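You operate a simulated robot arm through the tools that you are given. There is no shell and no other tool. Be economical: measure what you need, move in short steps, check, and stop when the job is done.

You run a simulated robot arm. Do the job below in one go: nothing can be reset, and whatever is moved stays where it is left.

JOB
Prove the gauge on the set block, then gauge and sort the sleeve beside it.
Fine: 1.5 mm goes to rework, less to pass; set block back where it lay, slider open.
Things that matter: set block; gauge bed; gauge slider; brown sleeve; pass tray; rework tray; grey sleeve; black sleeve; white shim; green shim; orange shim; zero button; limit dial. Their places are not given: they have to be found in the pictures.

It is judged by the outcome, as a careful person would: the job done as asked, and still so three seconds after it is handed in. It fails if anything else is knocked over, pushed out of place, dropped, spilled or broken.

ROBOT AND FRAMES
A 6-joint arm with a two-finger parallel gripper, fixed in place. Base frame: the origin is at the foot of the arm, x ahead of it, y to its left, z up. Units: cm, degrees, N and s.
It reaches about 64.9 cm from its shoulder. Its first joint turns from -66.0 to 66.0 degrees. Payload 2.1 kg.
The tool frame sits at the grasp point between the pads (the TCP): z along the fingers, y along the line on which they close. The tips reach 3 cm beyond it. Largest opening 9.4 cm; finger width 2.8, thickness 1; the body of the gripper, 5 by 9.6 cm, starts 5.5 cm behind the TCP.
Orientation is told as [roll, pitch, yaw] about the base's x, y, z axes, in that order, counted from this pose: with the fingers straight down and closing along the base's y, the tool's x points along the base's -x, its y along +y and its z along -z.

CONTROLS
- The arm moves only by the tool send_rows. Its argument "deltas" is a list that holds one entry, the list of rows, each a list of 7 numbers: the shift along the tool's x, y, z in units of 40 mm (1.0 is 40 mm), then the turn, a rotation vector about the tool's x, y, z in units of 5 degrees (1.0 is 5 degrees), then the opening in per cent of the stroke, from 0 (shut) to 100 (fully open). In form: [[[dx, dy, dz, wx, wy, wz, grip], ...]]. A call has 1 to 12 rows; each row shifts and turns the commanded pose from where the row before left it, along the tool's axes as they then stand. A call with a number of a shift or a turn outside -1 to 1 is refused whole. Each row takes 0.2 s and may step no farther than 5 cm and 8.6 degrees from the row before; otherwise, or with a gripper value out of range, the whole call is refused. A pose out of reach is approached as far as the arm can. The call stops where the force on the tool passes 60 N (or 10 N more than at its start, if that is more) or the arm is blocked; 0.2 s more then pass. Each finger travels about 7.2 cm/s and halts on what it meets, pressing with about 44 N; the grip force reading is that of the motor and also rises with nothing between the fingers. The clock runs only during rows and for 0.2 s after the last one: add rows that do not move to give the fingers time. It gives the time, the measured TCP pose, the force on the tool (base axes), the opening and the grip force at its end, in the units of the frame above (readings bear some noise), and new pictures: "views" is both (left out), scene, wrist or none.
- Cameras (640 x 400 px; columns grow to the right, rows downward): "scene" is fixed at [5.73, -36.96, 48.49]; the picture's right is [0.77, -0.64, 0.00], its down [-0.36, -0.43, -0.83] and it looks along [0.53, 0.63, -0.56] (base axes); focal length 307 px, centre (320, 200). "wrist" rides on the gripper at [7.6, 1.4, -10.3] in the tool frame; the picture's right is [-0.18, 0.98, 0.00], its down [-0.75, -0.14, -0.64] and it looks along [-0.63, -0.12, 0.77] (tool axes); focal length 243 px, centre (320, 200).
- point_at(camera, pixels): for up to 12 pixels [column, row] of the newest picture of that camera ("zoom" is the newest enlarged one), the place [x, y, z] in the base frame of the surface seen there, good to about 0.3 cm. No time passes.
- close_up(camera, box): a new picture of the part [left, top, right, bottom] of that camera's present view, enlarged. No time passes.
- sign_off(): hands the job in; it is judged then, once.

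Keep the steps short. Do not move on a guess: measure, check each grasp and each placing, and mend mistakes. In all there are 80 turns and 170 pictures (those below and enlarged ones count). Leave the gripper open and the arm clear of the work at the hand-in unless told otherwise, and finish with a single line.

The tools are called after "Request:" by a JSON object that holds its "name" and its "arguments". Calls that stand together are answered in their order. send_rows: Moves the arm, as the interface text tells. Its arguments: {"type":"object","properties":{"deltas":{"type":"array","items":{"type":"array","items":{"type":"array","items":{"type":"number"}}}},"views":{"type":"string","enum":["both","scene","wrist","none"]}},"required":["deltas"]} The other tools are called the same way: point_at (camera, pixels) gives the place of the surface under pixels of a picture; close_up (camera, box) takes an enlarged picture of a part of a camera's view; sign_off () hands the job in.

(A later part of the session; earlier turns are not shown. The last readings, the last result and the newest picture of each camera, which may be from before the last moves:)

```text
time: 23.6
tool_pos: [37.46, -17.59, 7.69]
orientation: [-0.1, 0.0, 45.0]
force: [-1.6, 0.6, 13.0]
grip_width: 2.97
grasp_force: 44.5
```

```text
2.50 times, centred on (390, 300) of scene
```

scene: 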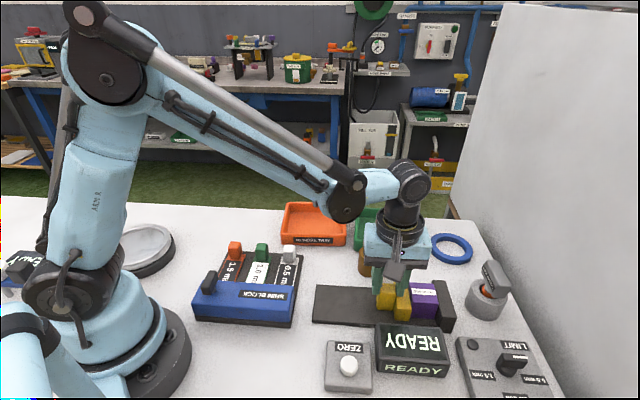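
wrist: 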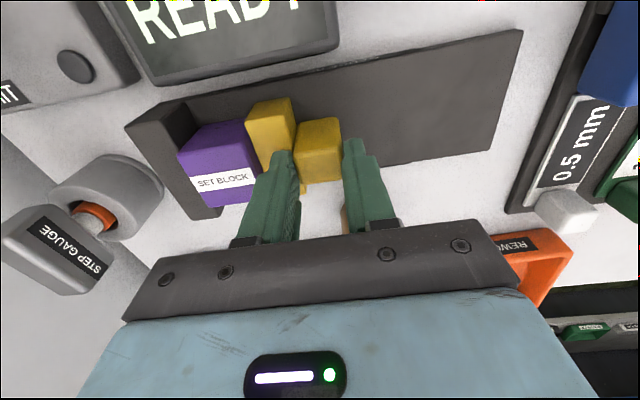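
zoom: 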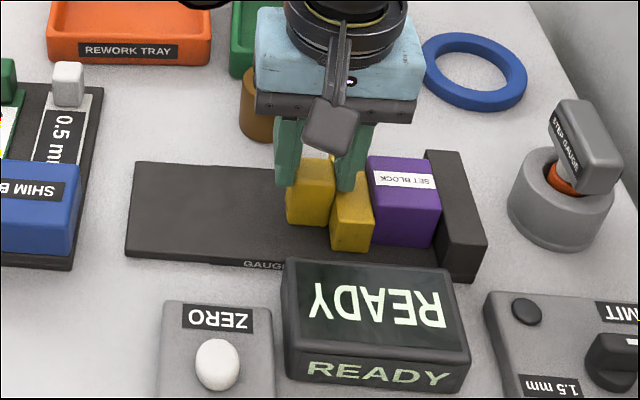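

Nearly touching the anvil. A few more small steps to firm contact.

Request:
{"name": "send_rows", "arguments": {"deltas": [[[0, -0.03, 0, 0, 0, 0, 15], [0, -0.03, 0, 0, 0, 0, 15], [0, -0.03, 0, 0, 0, 0, 15], [0, 0, 0, 0, 0, 0, 15], [0, 0, 0, 0, 0, 0, 15]]]}}

Request:
{"name": "close_up", "arguments": {"camera": "scene", "box": [340, 260, 480, 380]}}

```text
time: 24.8
tool_pos: [37.5, -17.77, 7.83]
orientation: [0.2, 0.0, 45.1]
force: [-17.3, 11.9, 18.7]
grip_width: 2.94
grasp_force: 44.6
```

scene: 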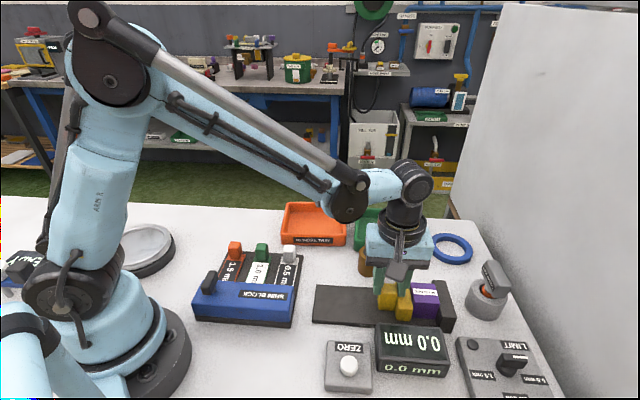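
wrist: 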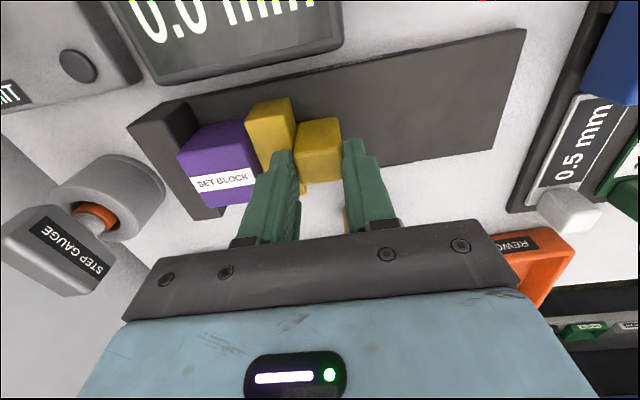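

```text
3.33 times, centred on (410, 320) of scene
```

zoom: 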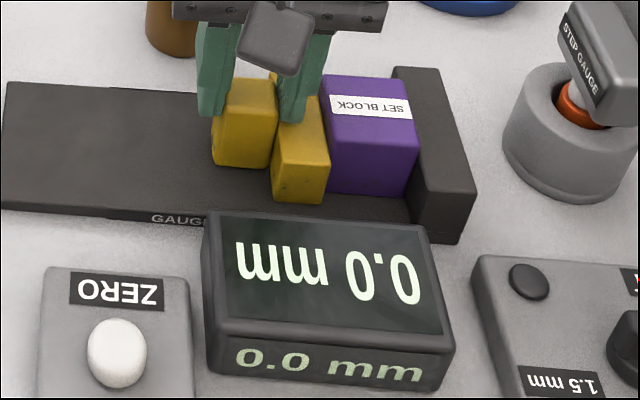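

The gauge reads 0.0 mm on the set block, so it's proven. Now pulling the slider back open by about 8 cm.

Request:
{"name": "send_rows", "arguments": {"deltas": [[[0, 0.1, 0, 0, 0, 0, 15], [0, 0.25, 0, 0, 0, 0, 15], [0, 0.25, 0, 0, 0, 0, 15], [0, 0.25, 0, 0, 0, 0, 15], [0, 0.25, 0, 0, 0, 0, 15], [0, 0.25, 0, 0, 0, 0, 15], [0, 0.25, 0, 0, 0, 0, 15], [0, 0.25, 0, 0, 0, 0, 15], [0, 0.2, 0, 0, 0, 0, 15], [0, 0, 0, 0, 0, 0, 15]]]}}

Request:
{"name": "close_up", "arguments": {"camera": "scene", "box": [300, 230, 480, 380]}}

```text
time: 27.0
tool_pos: [31.9, -12.06, 7.84]
orientation: [-0.1, -0.1, 45.1]
force: [1.9, 2.4, 14.2]
grip_width: 2.94
grasp_force: 45.1
```

scene: 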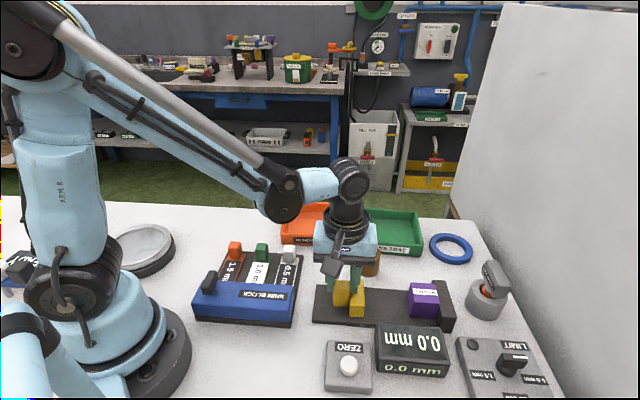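
wrist: 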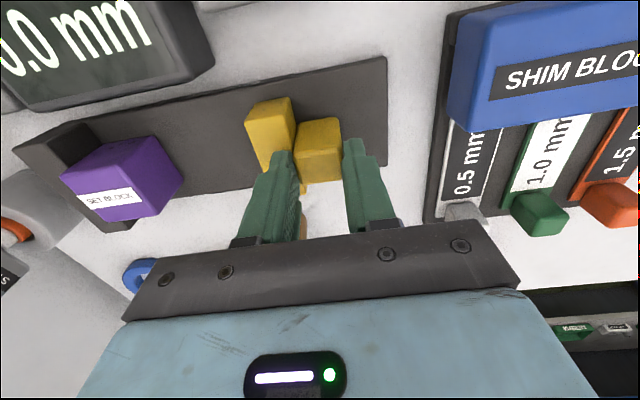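

```text
2.67 times, centred on (390, 305) of scene
```

zoom: 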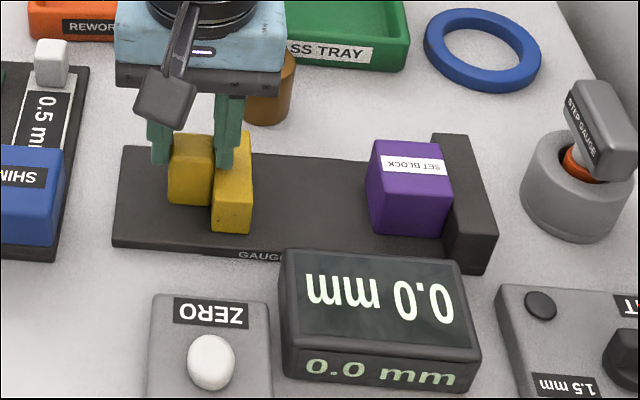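

The slider is open and the block is against the anvil. I'll ease the slider the last 1 mm, release, rise, and turn to close across the axis (the block can't be gripped along the axis now).

Request:
{"name": "send_rows", "arguments": {"deltas": [[[0, 0.03, 0, 0, 0, 0, 15], [0, 0, 0, 0, 0, 0, 40], [0, 0, 0, 0, 0, 0, 60], [0, 0, 0, 0, 0, 0, 60], [0, 0, -0.7, 0, 0, 0, 60], [0, 0, -0.7, 0, 0, 0, 75], [0, 0, 0, 0, 0, 1, 75], [0, 0, 0, 0, 0, 1, 75], [0, 0, 0, 0, 0, 1, 75], [0, 0, 0, 0, 0, 1, 75], [0, 0, 0, 0, 0, 1, 75], [0, 0, 0, 0, 0, 1, 75]]], "views": "none"}}

Request:
{"name": "send_rows", "arguments": {"deltas": [[[0, 0, 0, 0, 0, 1, 75], [0, 0, 0, 0, 0, 1, 75], [0, 0, 0, 0, 0, 1, 75], [0, 0, 0, 0, 0, 1, 75], [0, 0, 0, 0, 0, 1, 75], [0, 0, 0, 0, 0, 1, 75], [0, 0, 0, 0, 0, 1, 75], [0, 0, 0, 0, 0, 1, 75], [0, 0, 0, 0, 0, 1, 75], [0, 0, 0, 0, 0, 1, 75], [0, 0, 0, 0, 0, 1, 75], [0, 0, 0, 0, 0, 1, 75]]]}}

Request:
{"name": "close_up", "arguments": {"camera": "scene", "box": [300, 240, 480, 350]}}

```text
time: 29.6
tool_pos: [31.69, -11.97, 13.41]
orientation: [-0.1, 0.0, 14.9]
force: [0.4, 0.4, -0.7]
grip_width: 7.05
grasp_force: 0.0
```

```text
time: 32.2
tool_pos: [31.74, -11.9, 13.39]
orientation: [0.0, -0.1, -45.1]
force: [-1.3, -0.3, 0.1]
grip_width: 7.05
grasp_force: 0.2
```

scene: 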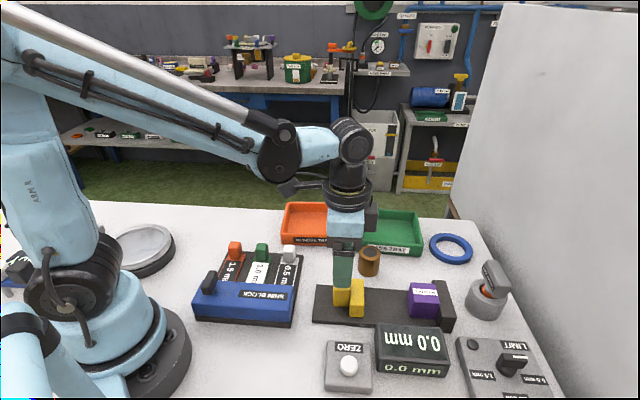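
wrist: 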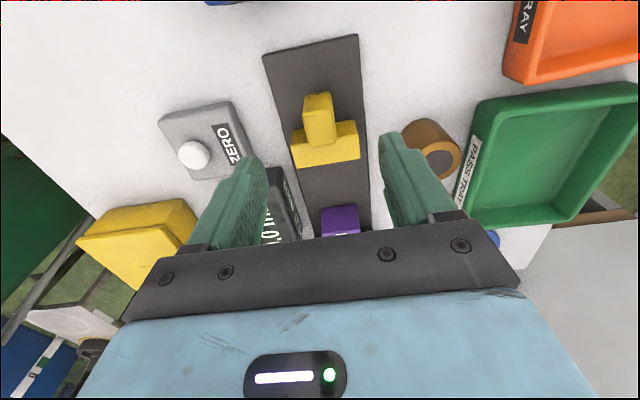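

```text
3.56 times, centred on (390, 295) of scene
```

zoom: 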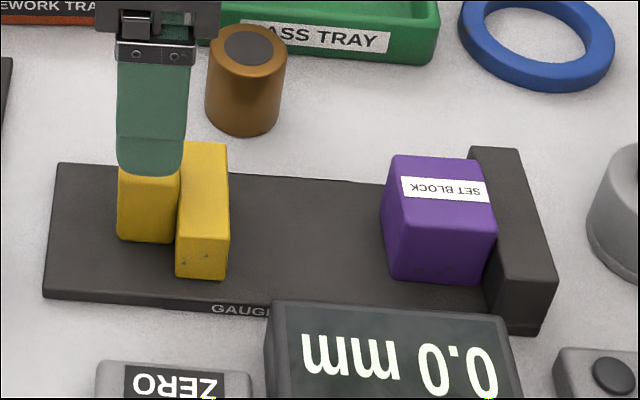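

Measuring the block's present position and the display's near edge.

Request:
{"name": "point_at", "arguments": {"camera": "zoom", "pixels": [[398, 160], [478, 165], [490, 228], [388, 215], [440, 215], [390, 270], [478, 278], [430, 190], [500, 315], [290, 308], [515, 165], [520, 270]]}}

```text
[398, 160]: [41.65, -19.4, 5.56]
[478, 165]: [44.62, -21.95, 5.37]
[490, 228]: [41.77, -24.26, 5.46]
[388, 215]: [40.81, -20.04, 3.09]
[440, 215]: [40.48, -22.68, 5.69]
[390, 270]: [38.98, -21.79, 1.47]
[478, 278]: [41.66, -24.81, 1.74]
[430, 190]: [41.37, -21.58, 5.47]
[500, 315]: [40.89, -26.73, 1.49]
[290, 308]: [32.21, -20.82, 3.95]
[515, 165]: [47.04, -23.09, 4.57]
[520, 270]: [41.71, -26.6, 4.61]
```

Block centre is at a≈44.9, c≈14.1. I'll move there and lower to z≈5.1.

Request:
{"name": "send_rows", "arguments": {"deltas": [[[-0.868, 0.02, 0, 0, 0, 0, 75], [-0.868, 0, 0, 0, 0, 0, 75], [-0.868, 0, 0, 0, 0, 0, 75], [-0.868, 0, 0, 0, 0, 0, 75], [0, 0, 0.7, 0, 0, 0, 75], [0, 0, 0, 0, 0, 0, 75]]]}}

```text
time: 33.6
tool_pos: [41.58, -21.79, 10.62]
orientation: [0.0, -0.2, -45.0]
force: [0.5, -0.5, -0.6]
grip_width: 7.04
grasp_force: 0.2
```

scene: 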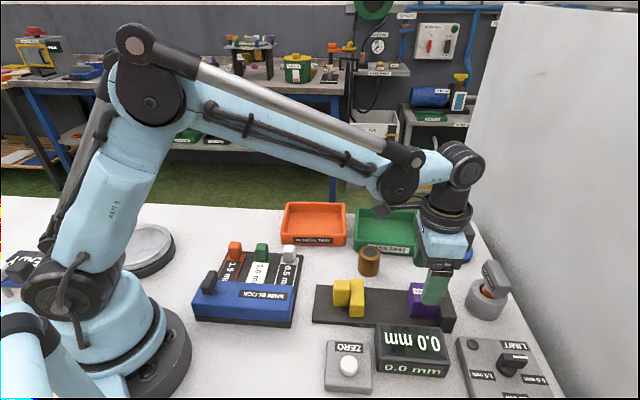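
wrist: 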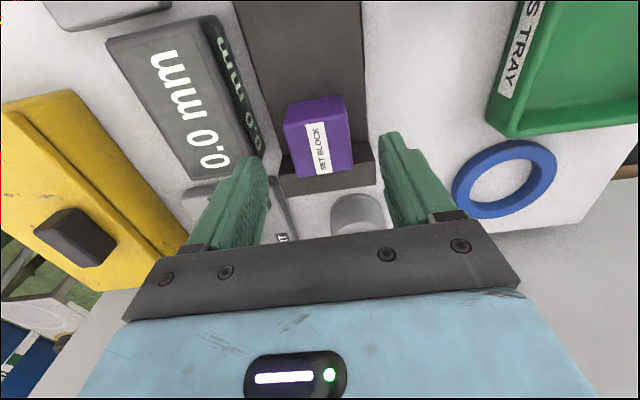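

Block is between the fingers. Lowering 5.5 cm and closing.

Request:
{"name": "send_rows", "arguments": {"deltas": [[[0, 0, 0.6, 0, 0, 0, 75], [0, 0, 0.6, 0, 0, 0, 75], [0, 0, 0.18, 0, 0, 0, 75], [0, 0, 0, 0, 0, 0, 75], [0, 0, 0, 0, 0, 0, 55], [0, 0, 0, 0, 0, 0, 30], [0, 0, 0, 0, 0, 0, 30], [0, 0, 0, 0, 0, 0, 30]]]}}

```text
time: 35.4
tool_pos: [41.67, -21.71, 4.94]
orientation: [0.1, -0.1, -44.9]
force: [0.5, 0.8, 0.1]
grip_width: 4.81
grasp_force: 43.8
```

scene: 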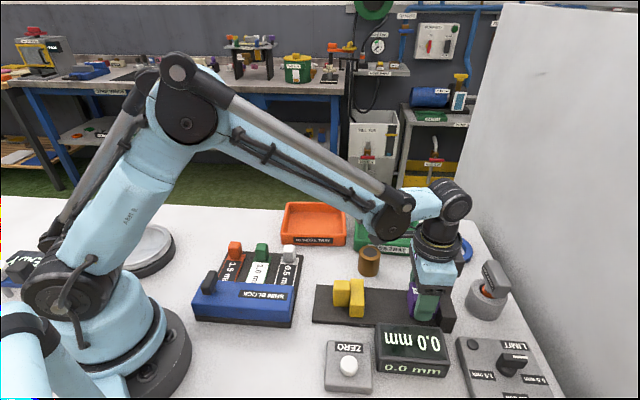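
wrist: 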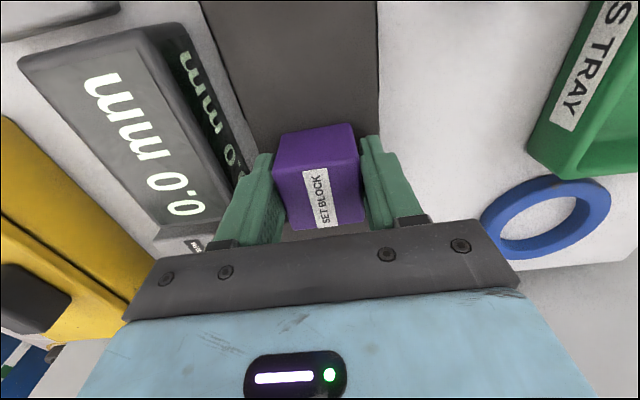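

Held. I'll lift 5 mm, shift 3.3 cm off the anvil, and set it down mid-bed for a regrasp along the axis.

Request:
{"name": "send_rows", "arguments": {"deltas": [[[0, 0, -0.12, 0, 0, 0, 30], [0.41, 0, 0, 0, 0, 0, 30], [0.41, 0, 0, 0, 0, 0, 30], [0, 0, 0, 0, 0, 0, 30], [0, 0, 0.06, 0, 0, 0, 30], [0, 0, 0.04, 0, 0, 0, 30], [0, 0, 0.02, 0, 0, 0, 30], [0, 0, 0, 0, 0, 0, 30]]], "views": "wrist"}}

```text
time: 37.2
tool_pos: [39.34, -19.49, 5.11]
orientation: [0.0, -0.1, -45.0]
force: [-1.1, 0.8, 8.7]
grip_width: 4.81
grasp_force: 44.2
```

wrist: 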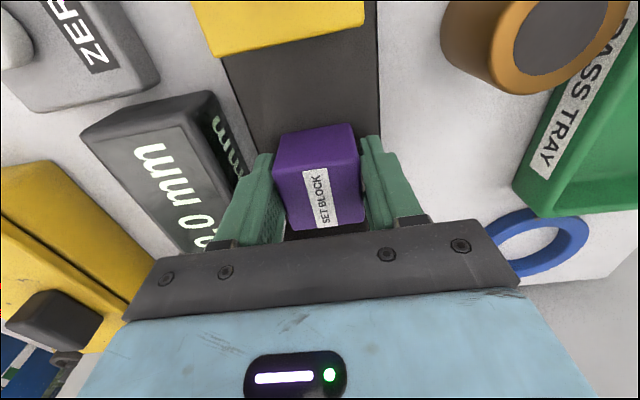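

Seated (about 9 N). Releasing, rising, and turning back to close along the axis.

Request:
{"name": "send_rows", "arguments": {"deltas": [[[0, 0, 0, 0, 0, 0, 55], [0, 0, 0, 0, 0, 0, 75], [0, 0, 0, 0, 0, 0, 75], [0, 0, -0.7, 0, 0, 0, 75], [0, 0, -0.7, 0, 0, 0, 75], [0, 0, -0.6, 0, 0, 0, 75], [0, 0, 0, 0, 0, -1, 75], [0, 0, 0, 0, 0, -1, 75], [0, 0, 0, 0, 0, -1, 75], [0, 0, 0, 0, 0, -1, 75], [0, 0, 0, 0, 0, -1, 75], [0, 0, 0, 0, 0, -1, 75]]], "views": "none"}}

Request:
{"name": "send_rows", "arguments": {"deltas": [[[0, 0, 0, 0, 0, -1, 75], [0, 0, 0, 0, 0, -1, 75], [0, 0, 0, 0, 0, -1, 75], [0, 0, 0, 0, 0, -1, 75], [0, 0, 0, 0, 0, -1, 75], [0, 0, 0, 0, 0, -1, 75], [0, 0, 0, 0, 0, -1, 75], [0, 0, 0, 0, 0, -1, 75], [0, 0, 0, 0, 0, -1, 75], [0, 0, 0, 0, 0, -1, 75], [0, 0, 0, 0, 0, -1, 75], [0, 0, 0, 0, 0, -1, 75]]]}}

Request:
{"name": "close_up", "arguments": {"camera": "wrist", "box": [160, 40, 480, 240]}}

```text
time: 39.8
tool_pos: [39.31, -19.36, 13.0]
orientation: [0.0, 0.0, -14.9]
force: [-0.7, -0.1, -0.1]
grip_width: 7.05
grasp_force: 0.1
```

```text
time: 42.4
tool_pos: [39.3, -19.24, 13.16]
orientation: [-0.1, 0.0, 45.1]
force: [1.2, 0.4, 0.0]
grip_width: 7.05
grasp_force: 0.0
```

scene: 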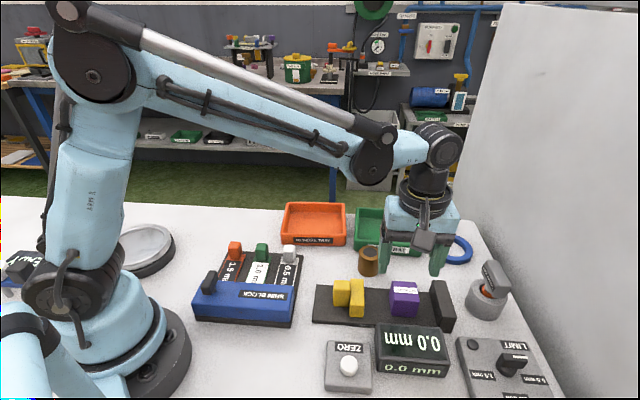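
wrist: 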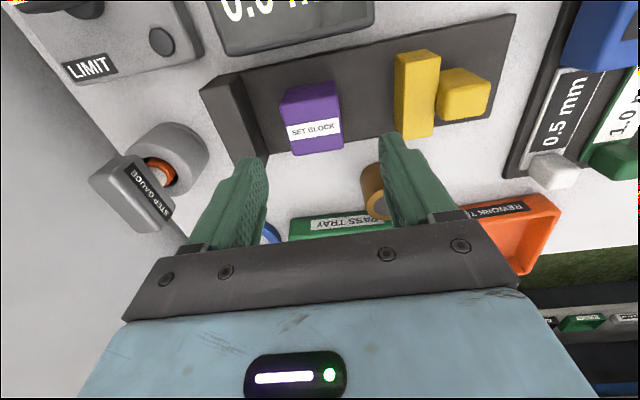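

```text
2.00 times, centred on (320, 140) of wrist
```

zoom: 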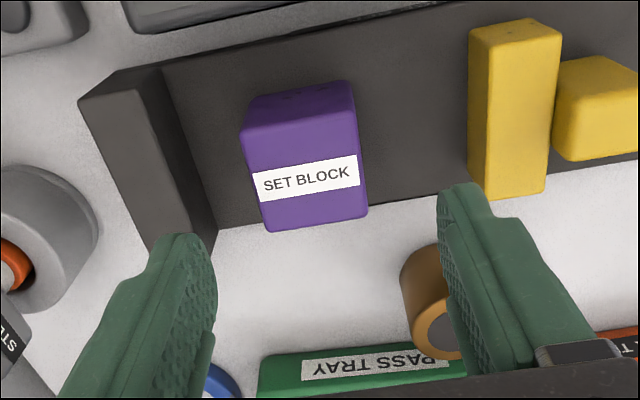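

The block lies about 2 mm to the left of centre; I'll correct, lower to z≈5.1, and close along the axis.

Request:
{"name": "send_rows", "arguments": {"deltas": [[[0, -0.05, 0.6, 0, 0, 0, 75], [0, 0, 0.7, 0, 0, 0, 75], [0, 0, 0.5, 0, 0, 0, 75], [0, 0, 0.2, 0, 0, 0, 75], [0, 0, 0, 0, 0, 0, 75], [0, 0, 0, 0, 0, 0, 55], [0, 0, 0, 0, 0, 0, 30], [0, 0, 0, 0, 0, 0, 30], [0, 0, 0, 0, 0, 0, 30]]]}}

```text
time: 44.4
tool_pos: [39.4, -19.49, 5.01]
orientation: [-0.1, 0.0, 45.0]
force: [-0.2, 0.4, 0.3]
grip_width: 4.81
grasp_force: 43.6
```

scene: 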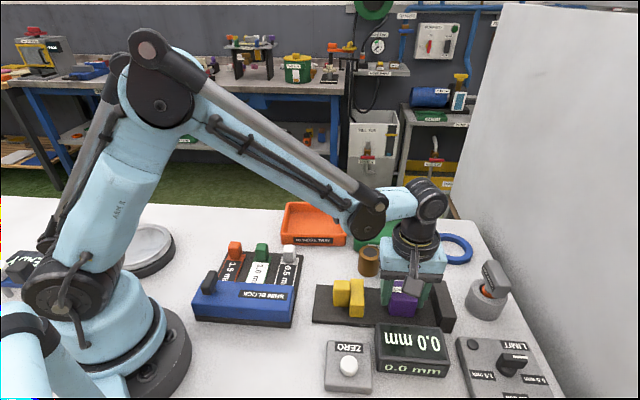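
wrist: 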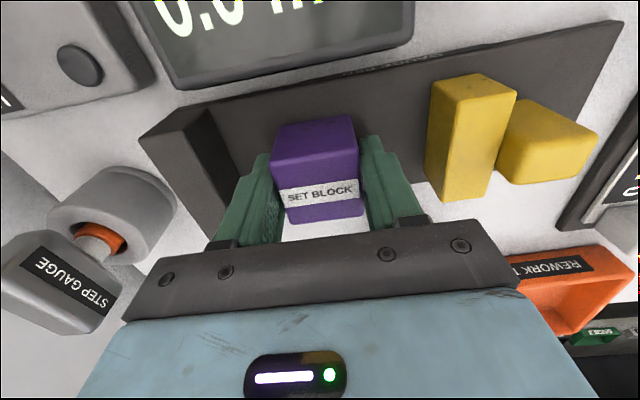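

Held again (4.81 cm) and sitting in the hand as before. I'm lifting, carrying it back to its original spot (50.5, -16.0), yaw 41.5, and stopping above.

Request:
{"name": "send_rows", "arguments": {"deltas": [[[0, 0, -0.7, 0, 0, 0, 30], [0, 0, -0.7, 0, 0, 0, 30], [0, 0, -0.4, 0, 0, 0, 30], [-0.642, -0.339, 0, 0, 0, 0, 30], [-0.642, -0.339, 0, 0, 0, 0, 30], [-0.642, -0.339, 0, 0, 0, 0, 30], [-0.642, -0.339, 0, 0, 0, 0, 30], [0, 0, 0, 0, 0, 0.7, 30], [0, 0, 0.7, 0, 0, 0, 30], [0, 0, 0.5, 0, 0, 0, 30], [0, 0, 0, 0, 0, 0, 30]]]}}

Request:
{"name": "close_up", "arguments": {"camera": "scene", "box": [350, 200, 510, 300]}}

```text
time: 46.8
tool_pos: [50.49, -16.01, 7.45]
orientation: [-0.2, 0.0, 41.4]
force: [0.1, 0.1, -3.3]
grip_width: 4.81
grasp_force: 44.3
```

scene: 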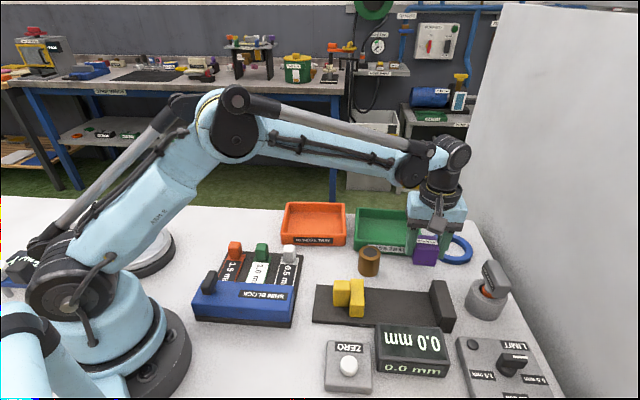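
wrist: 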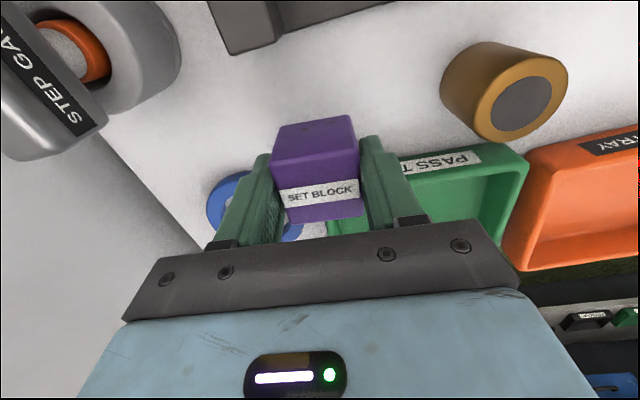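

```text
4.00 times, centred on (430, 250) of scene
```

zoom: 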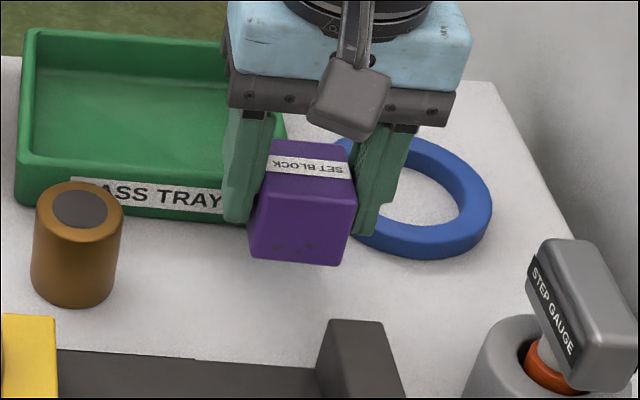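

Right above its place. Lowering 3.4 cm gently to contact.

Request:
{"name": "send_rows", "arguments": {"deltas": [[[0, 0, 0.5, 0, 0, 0, 30], [0, 0, 0.28, 0, 0, 0, 30], [0, 0, 0.04, 0, 0, 0, 30], [0, 0, 0.03, 0, 0, 0, 30], [0, 0, 0.03, 0, 0, 0, 30], [0, 0, 0, 0, 0, 0, 30]]]}}

Request:
{"name": "close_up", "arguments": {"camera": "scene", "box": [350, 238, 446, 298]}}

```text
time: 48.2
tool_pos: [50.55, -16.11, 3.98]
orientation: [0.1, 0.1, 41.4]
force: [-3.0, 2.3, 19.2]
grip_width: 4.83
grasp_force: 44.0
```

scene: 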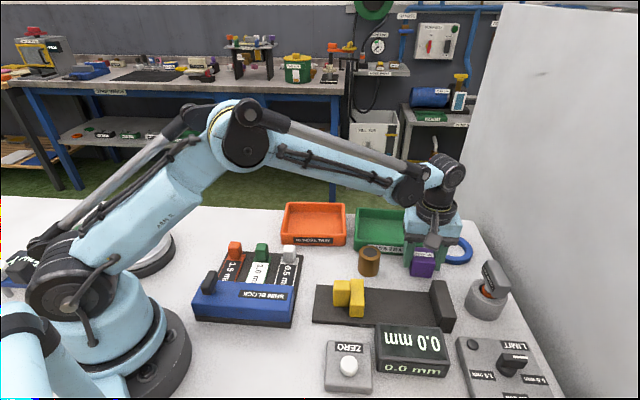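
wrist: 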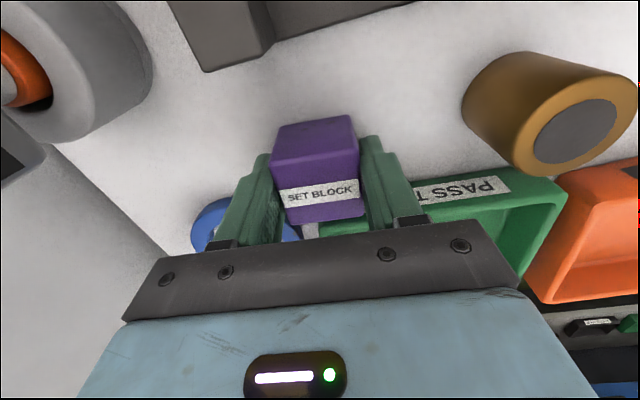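

```text
6.67 times, centred on (398, 268) of scene
```

zoom: 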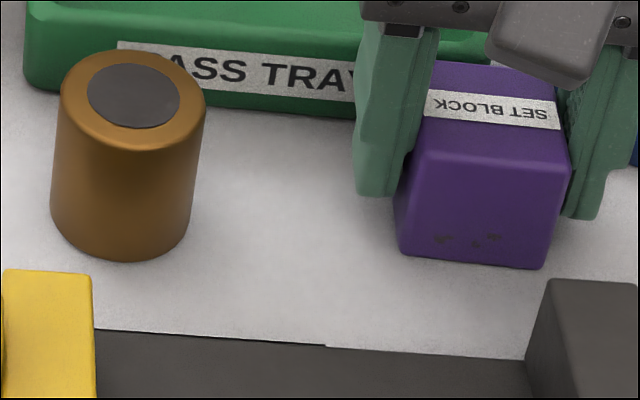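

Compared with the first picture, it sits about 2 mm too far right (zoom column 571 vs 566). I'll correct by 2 mm before releasing.

Request:
{"name": "send_rows", "arguments": {"deltas": [[[0, 0, -0.07, 0, 0, 0, 30], [-0.015, 0.045, 0, 0, 0, 0, 30], [0, 0, 0, 0, 0, 0, 30], [0, 0, 0.04, 0, 0, 0, 30], [0, 0, 0.03, 0, 0, 0, 30], [0, 0, 0, 0, 0, 0, 30]]], "views": "scene"}}

Request:
{"name": "close_up", "arguments": {"camera": "scene", "box": [350, 238, 446, 298]}}

```text
time: 49.6
tool_pos: [50.6, -15.86, 3.94]
orientation: [-0.1, 0.0, 41.4]
force: [-0.1, 0.8, 12.3]
grip_width: 4.79
grasp_force: 43.8
```

scene: 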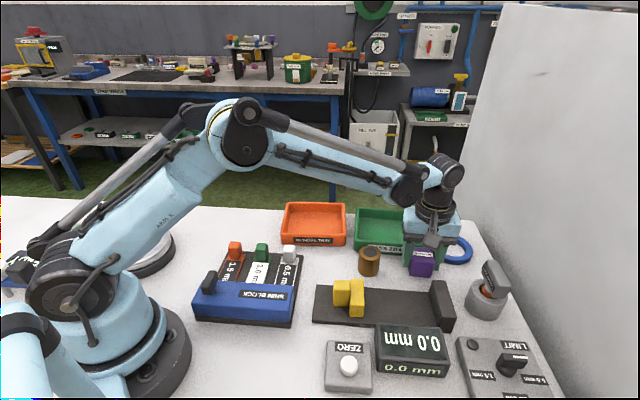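

```text
6.67 times, centred on (398, 268) of scene
```

zoom: 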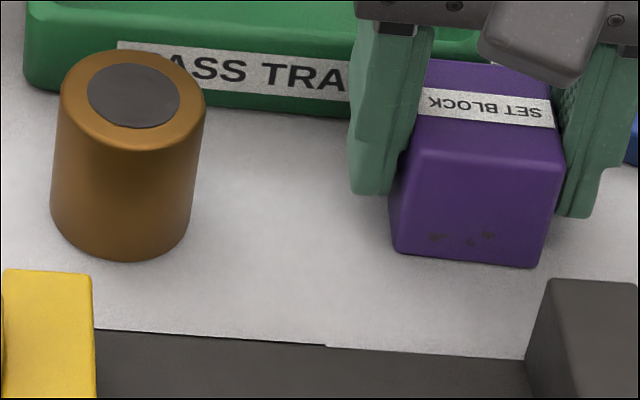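

Now it matches the original picture exactly (marks at (437,237), (488,235)). Releasing, rising, and starting the turn for the sleeve.

Request:
{"name": "send_rows", "arguments": {"deltas": [[[0, 0, 0, 0, 0, 0, 55], [0, 0, 0, 0, 0, 0, 72], [0, 0, 0, 0, 0, 0, 72], [0, 0, -0.6, 0, 0, 0, 72], [0, 0, -0.8, 0, 0, 0, 72], [0, 0, -0.8, 0, 0, 0, 72], [0, 0, 0, 0, 0, 1, 72], [0, 0, 0, 0, 0, 1, 72], [0, 0, 0, 0, 0, 1, 72], [0, 0, 0, 0, 0, 1, 72], [0, 0, 0, 0, 0, 1, 72], [0, 0, 0, 0, 0, 1, 72]]], "views": "none"}}

Request:
{"name": "send_rows", "arguments": {"deltas": [[[0, 0, 0, 0, 0, 1, 72], [0, 0, 0, 0, 0, 1, 72], [0, 0, 0, 0, 0, 1, 72], [0, 0, 0, 0, 0, 1, 72], [0, 0, 0, 0, 0, 1, 72], [0, 0, 0, 0, 0, 1, 72], [0, 0, 0, 0, 0, 1, 72], [0, 0, 0, 0, 0, 1, 72], [0, 0, 0, 0, 0, 1, 72], [0, 0, 0, 0, 0, 1, 72], [0, 0, 0, 0, 0, 1, 72], [0, 0, 0, 0, 0, 0.3, 72]]]}}

Request:
{"name": "close_up", "arguments": {"camera": "scene", "box": [350, 238, 446, 298]}}

```text
time: 52.2
tool_pos: [50.51, -15.83, 12.69]
orientation: [-0.2, -0.2, 11.3]
force: [-0.2, 1.0, -0.1]
grip_width: 6.78
grasp_force: 0.1
```

```text
time: 54.8
tool_pos: [50.42, -16.04, 12.66]
orientation: [0.0, -0.1, -45.0]
force: [1.1, -0.5, 0.1]
grip_width: 6.79
grasp_force: 0.1
```

scene: 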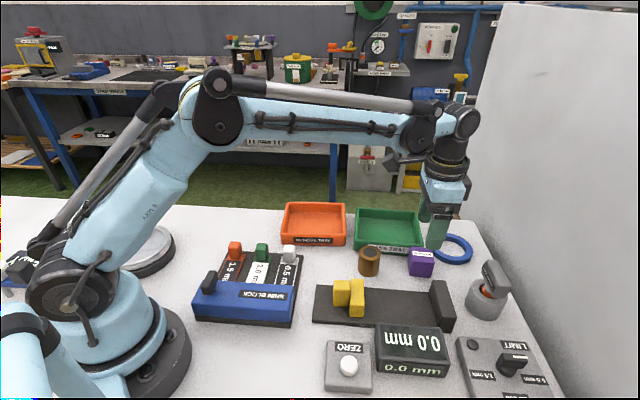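
wrist: 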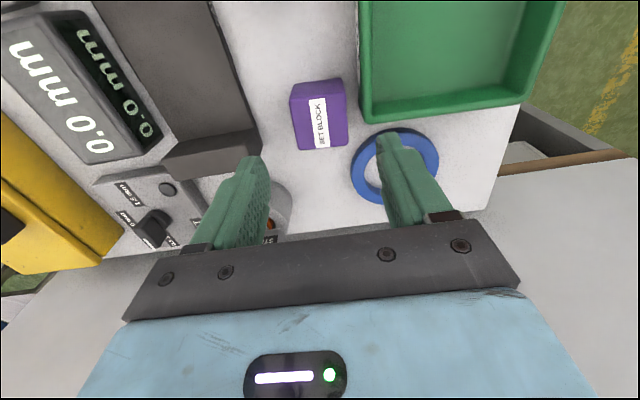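

```text
6.67 times, centred on (398, 268) of scene
```

zoom: 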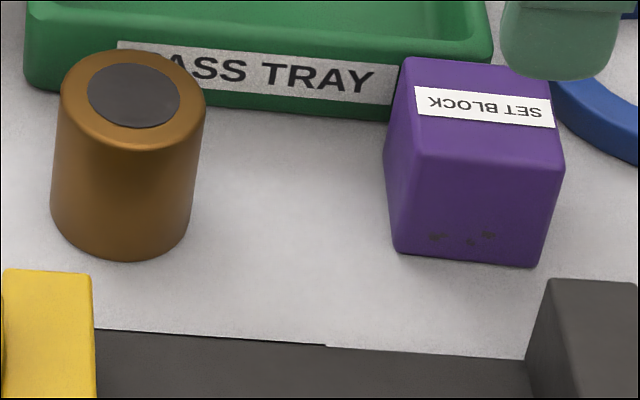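

The set block is exactly back where it lay. Now moving above the sleeve, centre about (42.3, -8.95), fingers at 60 %.

Request:
{"name": "send_rows", "arguments": {"deltas": [[[0.67, -0.045, 0, 0, 0, 0, 60], [0.67, -0.045, 0, 0, 0, 0, 60], [0.67, -0.045, 0, 0, 0, 0, 60], [0.67, -0.045, 0, 0, 0, 0, 60], [0, 0, 0.3, 0, 0, 0, 60], [0, 0, 0, 0, 0, 0, 60]]]}}

Request:
{"name": "close_up", "arguments": {"camera": "wrist", "box": [200, 40, 440, 200]}}

```text
time: 56.2
tool_pos: [42.34, -8.84, 11.51]
orientation: [0.0, -0.2, -44.9]
force: [-0.5, 0.1, 0.1]
grip_width: 5.62
grasp_force: 0.1
```

scene: 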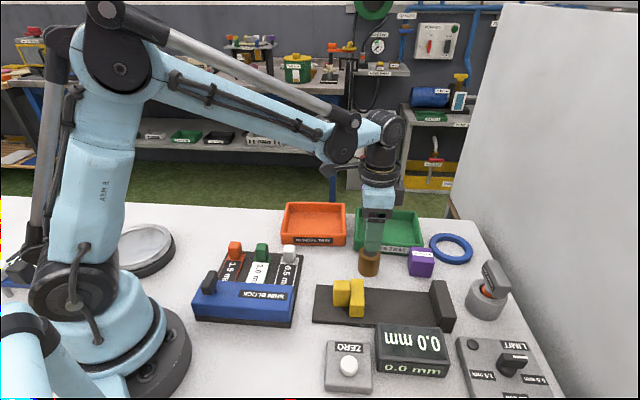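
wrist: 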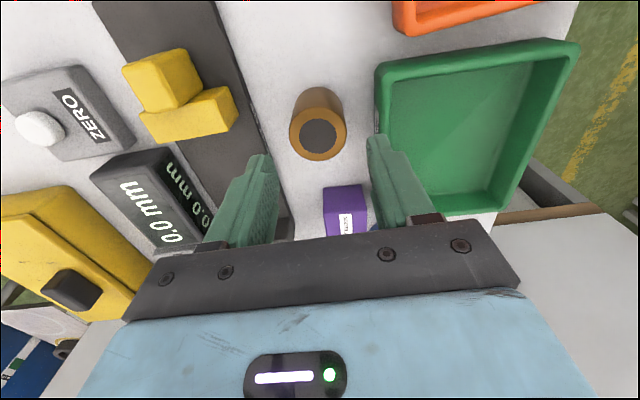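

```text
2.50 times, centred on (320, 120) of wrist
```

zoom: 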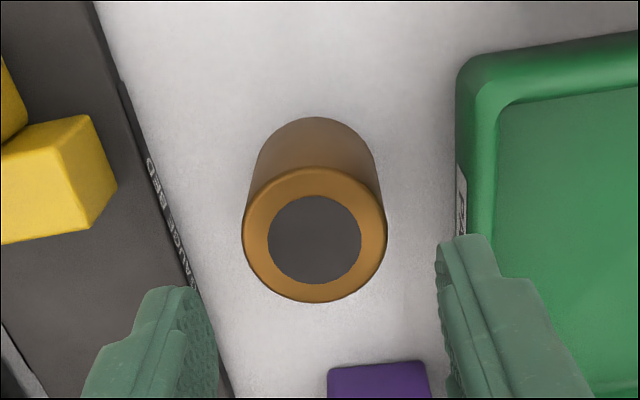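

The sleeve appears about 4 mm to the right of centre. I'll verify with points.

Request:
{"name": "point_at", "arguments": {"camera": "zoom", "pixels": [[314, 238], [246, 235], [382, 230], [316, 297], [316, 172], [462, 200], [470, 140], [320, 125]]}}

```text
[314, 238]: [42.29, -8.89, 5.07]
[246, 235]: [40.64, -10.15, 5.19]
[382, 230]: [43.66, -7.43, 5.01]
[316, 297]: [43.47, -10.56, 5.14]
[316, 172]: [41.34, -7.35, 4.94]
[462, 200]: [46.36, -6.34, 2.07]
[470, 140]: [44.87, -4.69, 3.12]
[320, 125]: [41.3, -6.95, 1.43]
```

The points agree with the TCP to ~1 mm. Lowering to z≈3.7 and closing.

Request:
{"name": "send_rows", "arguments": {"deltas": [[[0, 0.03, 0.6, 0, 0, 0, 60], [0, 0, 0.6, 0, 0, 0, 60], [0, 0, 0.5, 0, 0, 0, 60], [0, 0, 0.25, 0, 0, 0, 60], [0, 0, 0, 0, 0, 0, 60], [0, 0, 0, 0, 0, 0, 45], [0, 0, 0, 0, 0, 0, 30], [0, 0, 0, 0, 0, 0, 25], [0, 0, 0, 0, 0, 0, 25]]]}}

Request:
{"name": "close_up", "arguments": {"camera": "scene", "box": [320, 200, 480, 300]}}

```text
time: 58.2
tool_pos: [42.51, -8.77, 3.86]
orientation: [0.0, 0.0, -45.0]
force: [-0.1, -0.5, 0.6]
grip_width: 4.15
grasp_force: 44.3
```

scene: 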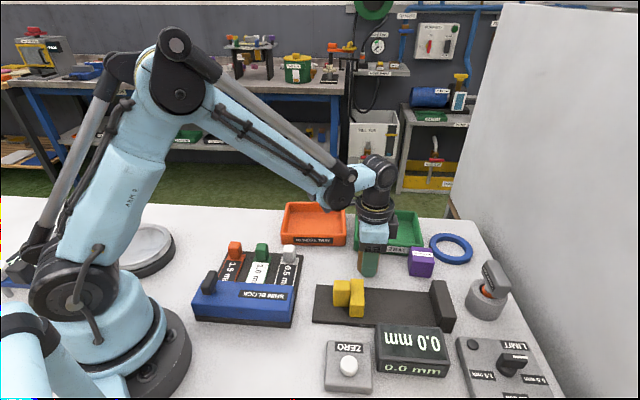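
wrist: 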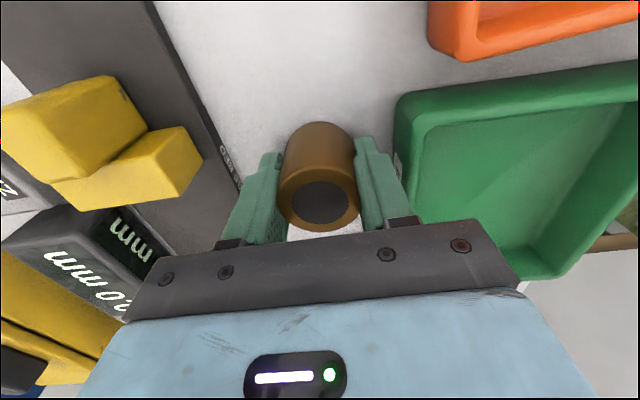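

```text
4.00 times, centred on (400, 250) of scene
```

zoom: 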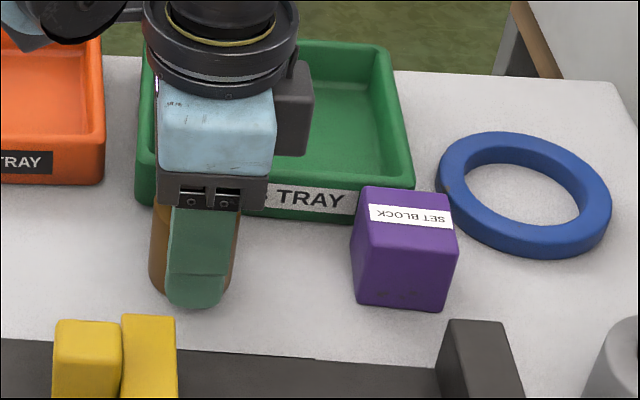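

Sleeve held at 4.15 cm. I'm lifting it 7 cm and carrying it over the bed near the anvil.

Request:
{"name": "send_rows", "arguments": {"deltas": [[[0, 0, -0.6, 0, 0, 0, 25], [0, 0, -0.6, 0, 0, 0, 25], [0, 0, -0.5, 0, 0, 0, 25], [-0.516, -0.612, 0, 0, 0, 0, 25], [-0.516, -0.612, 0, 0, 0, 0, 25], [-0.516, -0.612, 0, 0, 0, 0, 25], [-0.516, -0.612, 0, 0, 0, 0, 25], [0, 0, 0.4, 0, 0, 0, 25], [0, 0, 0.4, 0, 0, 0, 25], [0, 0, 0, 0, 0, 0, 25]]]}}

Request:
{"name": "close_up", "arguments": {"camera": "scene", "box": [320, 220, 480, 320]}}

```text
time: 60.4
tool_pos: [41.52, -21.69, 7.29]
orientation: [0.0, 0.0, -45.0]
force: [0.6, -0.1, -3.1]
grip_width: 4.18
grasp_force: 43.9
```

scene: 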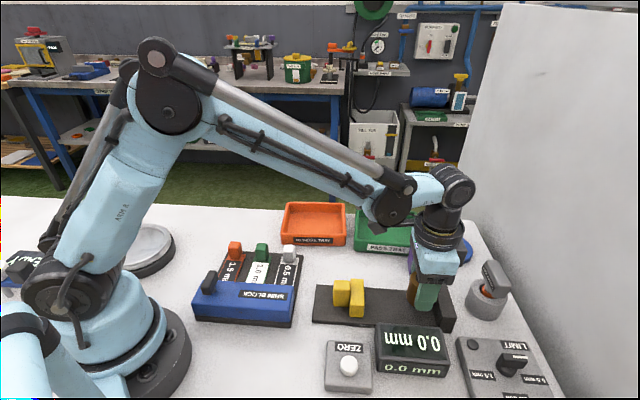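
wrist: 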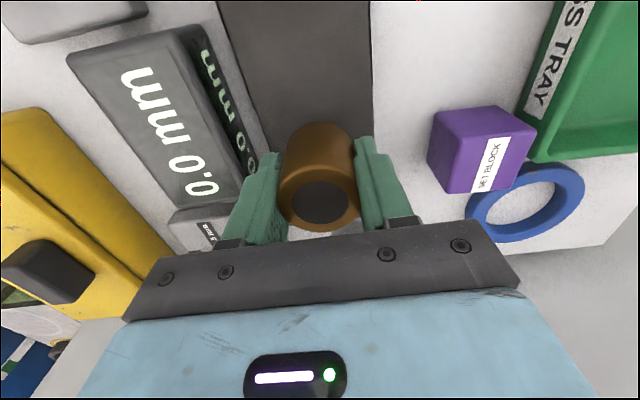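

```text
4.00 times, centred on (400, 270) of scene
```

zoom: 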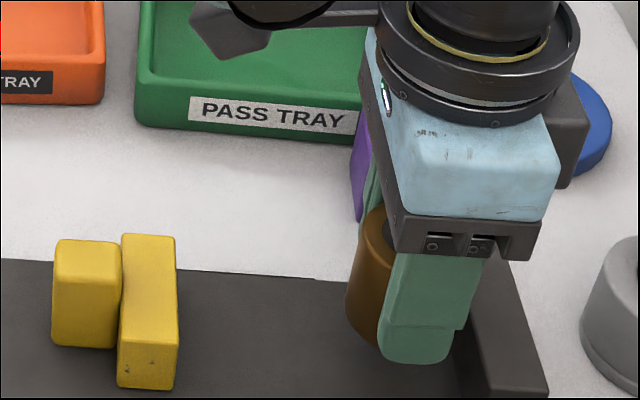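

Lowering to the bed, easing at the end.

Request:
{"name": "send_rows", "arguments": {"deltas": [[[0, 0, 0.35, 0, 0, 0, 25], [0, 0, 0.15, 0, 0, 0, 25], [0, 0, 0.05, 0, 0, 0, 25], [0, 0, 0.03, 0, 0, 0, 25], [0, 0, 0.02, 0, 0, 0, 25], [0, 0, 0, 0, 0, 0, 25]]], "views": "none"}}

```text
time: 61.8
tool_pos: [41.41, -21.57, 5.02]
orientation: [0.0, -0.1, -45.0]
force: [-0.2, 0.1, -2.9]
grip_width: 4.19
grasp_force: 44.0
```

Request:
{"name": "send_rows", "arguments": {"deltas": [[[0, 0, 0.02, 0, 0, 0, 25], [0, 0, 0.02, 0, 0, 0, 25], [0, 0, 0.01, 0, 0, 0, 25], [0, 0, 0, 0, 0, 0, 25]]], "views": "none"}}

```text
time: 62.8
tool_pos: [41.37, -21.48, 4.66]
orientation: [-0.1, -0.1, -44.9]
force: [-0.6, 0.0, 4.7]
grip_width: 4.19
grasp_force: 43.9
```

Contact felt. Releasing, rising 7 cm, and moving back above the slider handle.

Request:
{"name": "send_rows", "arguments": {"deltas": [[[0, 0, 0, 0, 0, 0, 45], [0, 0, 0, 0, 0, 0, 65], [0, 0, 0, 0, 0, 0, 65], [0, 0, -0.6, 0, 0, 0, 65], [0, 0, -0.6, 0, 0, 0, 65], [0, 0, -0.6, 0, 0, 0, 65], [0.859, 0, 0, 0, 0, 0, 60], [0.859, 0, 0, 0, 0, 0, 60], [0.859, 0, 0, 0, 0, 0, 60], [0.859, 0, 0, 0, 0, 0, 60], [0, 0, 0, 0, 0, 0, 60]]]}}

Request:
{"name": "close_up", "arguments": {"camera": "scene", "box": [300, 230, 480, 380]}}

Request:
{"name": "close_up", "arguments": {"camera": "wrist", "box": [200, 40, 440, 200]}}

```text
time: 65.2
tool_pos: [31.58, -11.72, 11.92]
orientation: [0.0, -0.1, -45.0]
force: [-0.9, -0.2, -0.3]
grip_width: 5.64
grasp_force: 0.1
```

scene: 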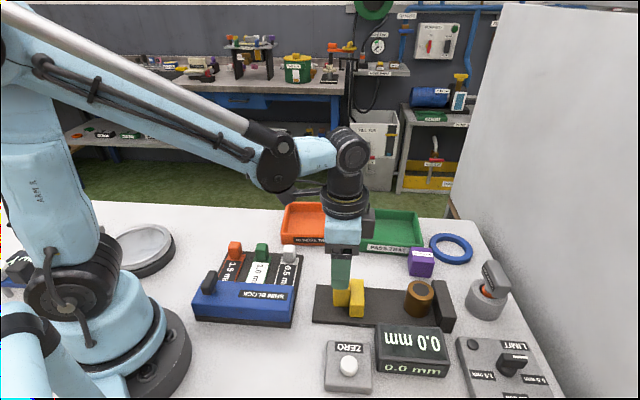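
wrist: 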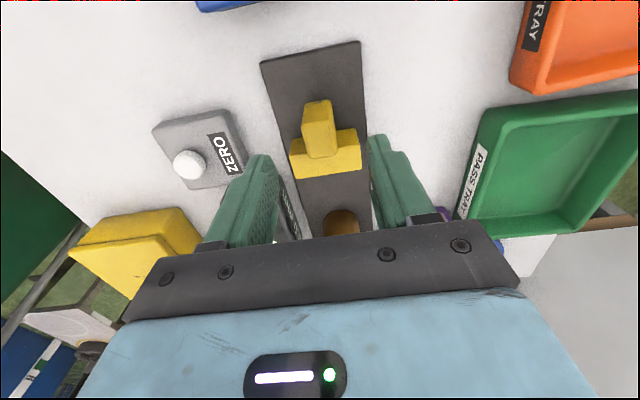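

```text
2.67 times, centred on (390, 305) of scene
```

zoom: 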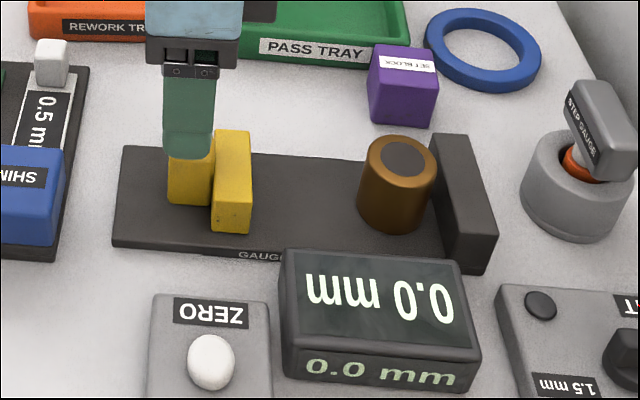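

```text
2.50 times, centred on (320, 120) of wrist
```

zoom: 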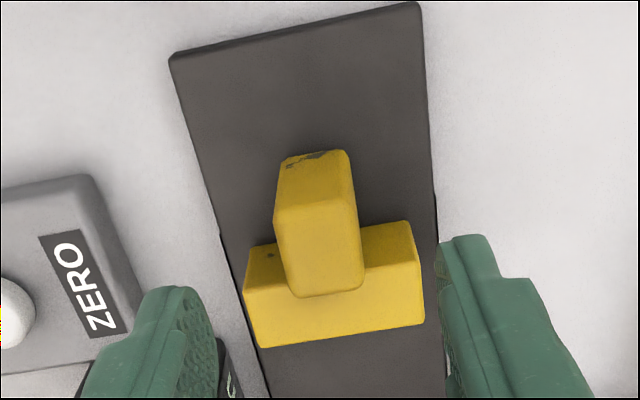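

The sleeve stands upright near the anvil. I'll check the handle location in this view.

Request:
{"name": "point_at", "arguments": {"camera": "zoom", "pixels": [[280, 218], [352, 205], [358, 282], [295, 290], [285, 165], [345, 158], [262, 260], [400, 235], [415, 310]]}}

```text
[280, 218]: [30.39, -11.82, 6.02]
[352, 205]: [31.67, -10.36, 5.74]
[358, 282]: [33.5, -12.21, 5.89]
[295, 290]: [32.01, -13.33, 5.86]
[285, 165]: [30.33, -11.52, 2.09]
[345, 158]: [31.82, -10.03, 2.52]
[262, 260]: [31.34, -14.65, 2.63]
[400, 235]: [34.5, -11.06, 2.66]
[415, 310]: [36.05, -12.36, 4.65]
```

Handle c 13.1–15.05, bar rear a≈32.4; TCP is at a 30.6, c 14.0. Lowering to z≈5.0 and closing on the handle.

Request:
{"name": "send_rows", "arguments": {"deltas": [[[0, 0, 0.6, 0, 0, 0, 60], [0, 0, 0.6, 0, 0, 0, 60], [0, 0, 0.5, 0, 0, 0, 60], [0, 0, 0, 0, 0, 0, 60], [0, 0, 0, 0, 0, 0, 40], [0, 0, 0, 0, 0, 0, 20], [0, 0, 0, 0, 0, 0, 12], [0, 0, 0, 0, 0, 0, 12]]], "views": "wrist"}}

```text
time: 67.0
tool_pos: [31.53, -11.98, 5.04]
orientation: [0.0, -0.1, -45.1]
force: [-11.4, -13.4, -15.7]
grip_width: 2.83
grasp_force: 45.1
```

wrist: 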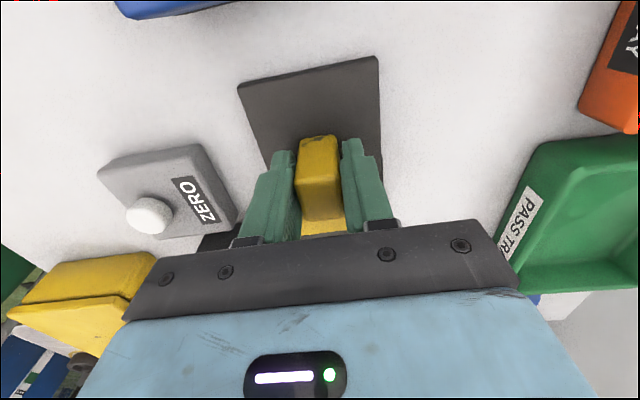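

Gripped. Sliding 7.2 cm toward the sleeve.

Request:
{"name": "send_rows", "arguments": {"deltas": [[[-0.2, -0.02, 0, 0, 0, 0, 12], [-0.2, 0, 0, 0, 0, 0, 12], [-0.2, 0, 0, 0, 0, 0, 12], [-0.2, 0, 0, 0, 0, 0, 12], [-0.2, 0, 0, 0, 0, 0, 12], [-0.2, 0, 0, 0, 0, 0, 12], [-0.2, 0, 0, 0, 0, 0, 12], [-0.2, 0, 0, 0, 0, 0, 12], [-0.2, 0, 0, 0, 0, 0, 12], [0, 0, 0, 0, 0, 0, 12]]]}}

Request:
{"name": "close_up", "arguments": {"camera": "scene", "box": [330, 240, 480, 380]}}

```text
time: 69.2
tool_pos: [36.72, -16.96, 5.17]
orientation: [0.0, -0.1, -44.9]
force: [-4.1, -5.7, -17.8]
grip_width: 2.82
grasp_force: 45.0
```

scene: 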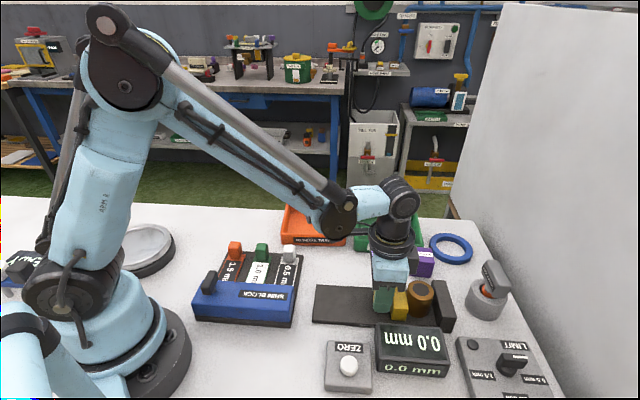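
wrist: 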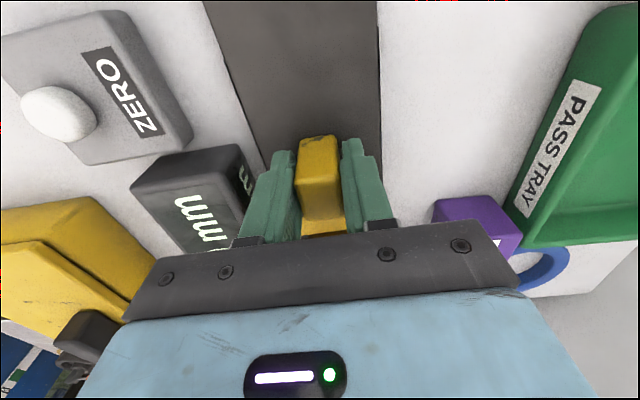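

```text
2.86 times, centred on (405, 310) of scene
```

zoom: 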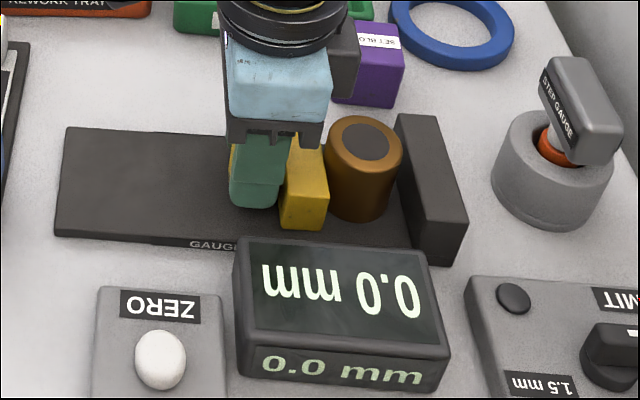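

Slider is at the sleeve. Small steps on until contact with the anvil.

Request:
{"name": "send_rows", "arguments": {"deltas": [[[-0.05, 0, 0, 0, 0, 0, 12], [-0.05, 0, 0, 0, 0, 0, 12], [-0.05, 0, 0, 0, 0, 0, 12], [-0.03, 0, 0, 0, 0, 0, 12], [-0.03, 0, 0, 0, 0, 0, 12], [0, 0, 0, 0, 0, 0, 12]]]}}

Request:
{"name": "close_up", "arguments": {"camera": "scene", "box": [330, 240, 480, 380]}}

```text
time: 70.6
tool_pos: [37.22, -17.45, 5.15]
orientation: [0.0, -0.1, -44.9]
force: [-0.6, 1.2, 0.4]
grip_width: 2.83
grasp_force: 45.0
```

scene: 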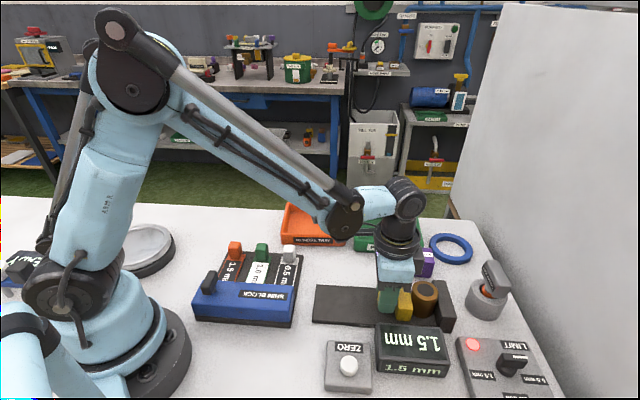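
wrist: 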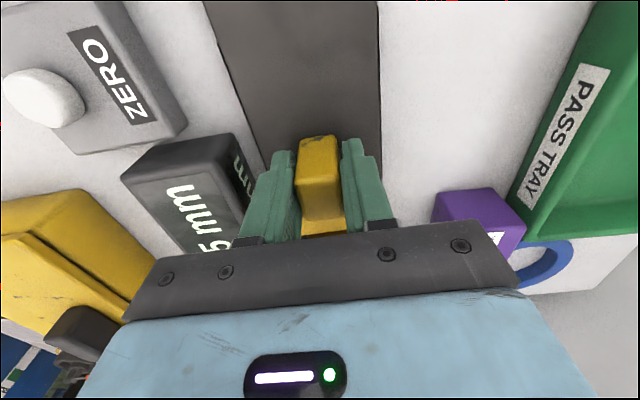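

```text
2.86 times, centred on (405, 310) of scene
```

zoom: 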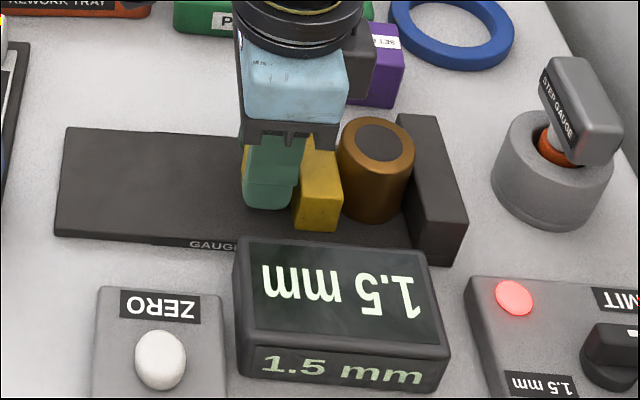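

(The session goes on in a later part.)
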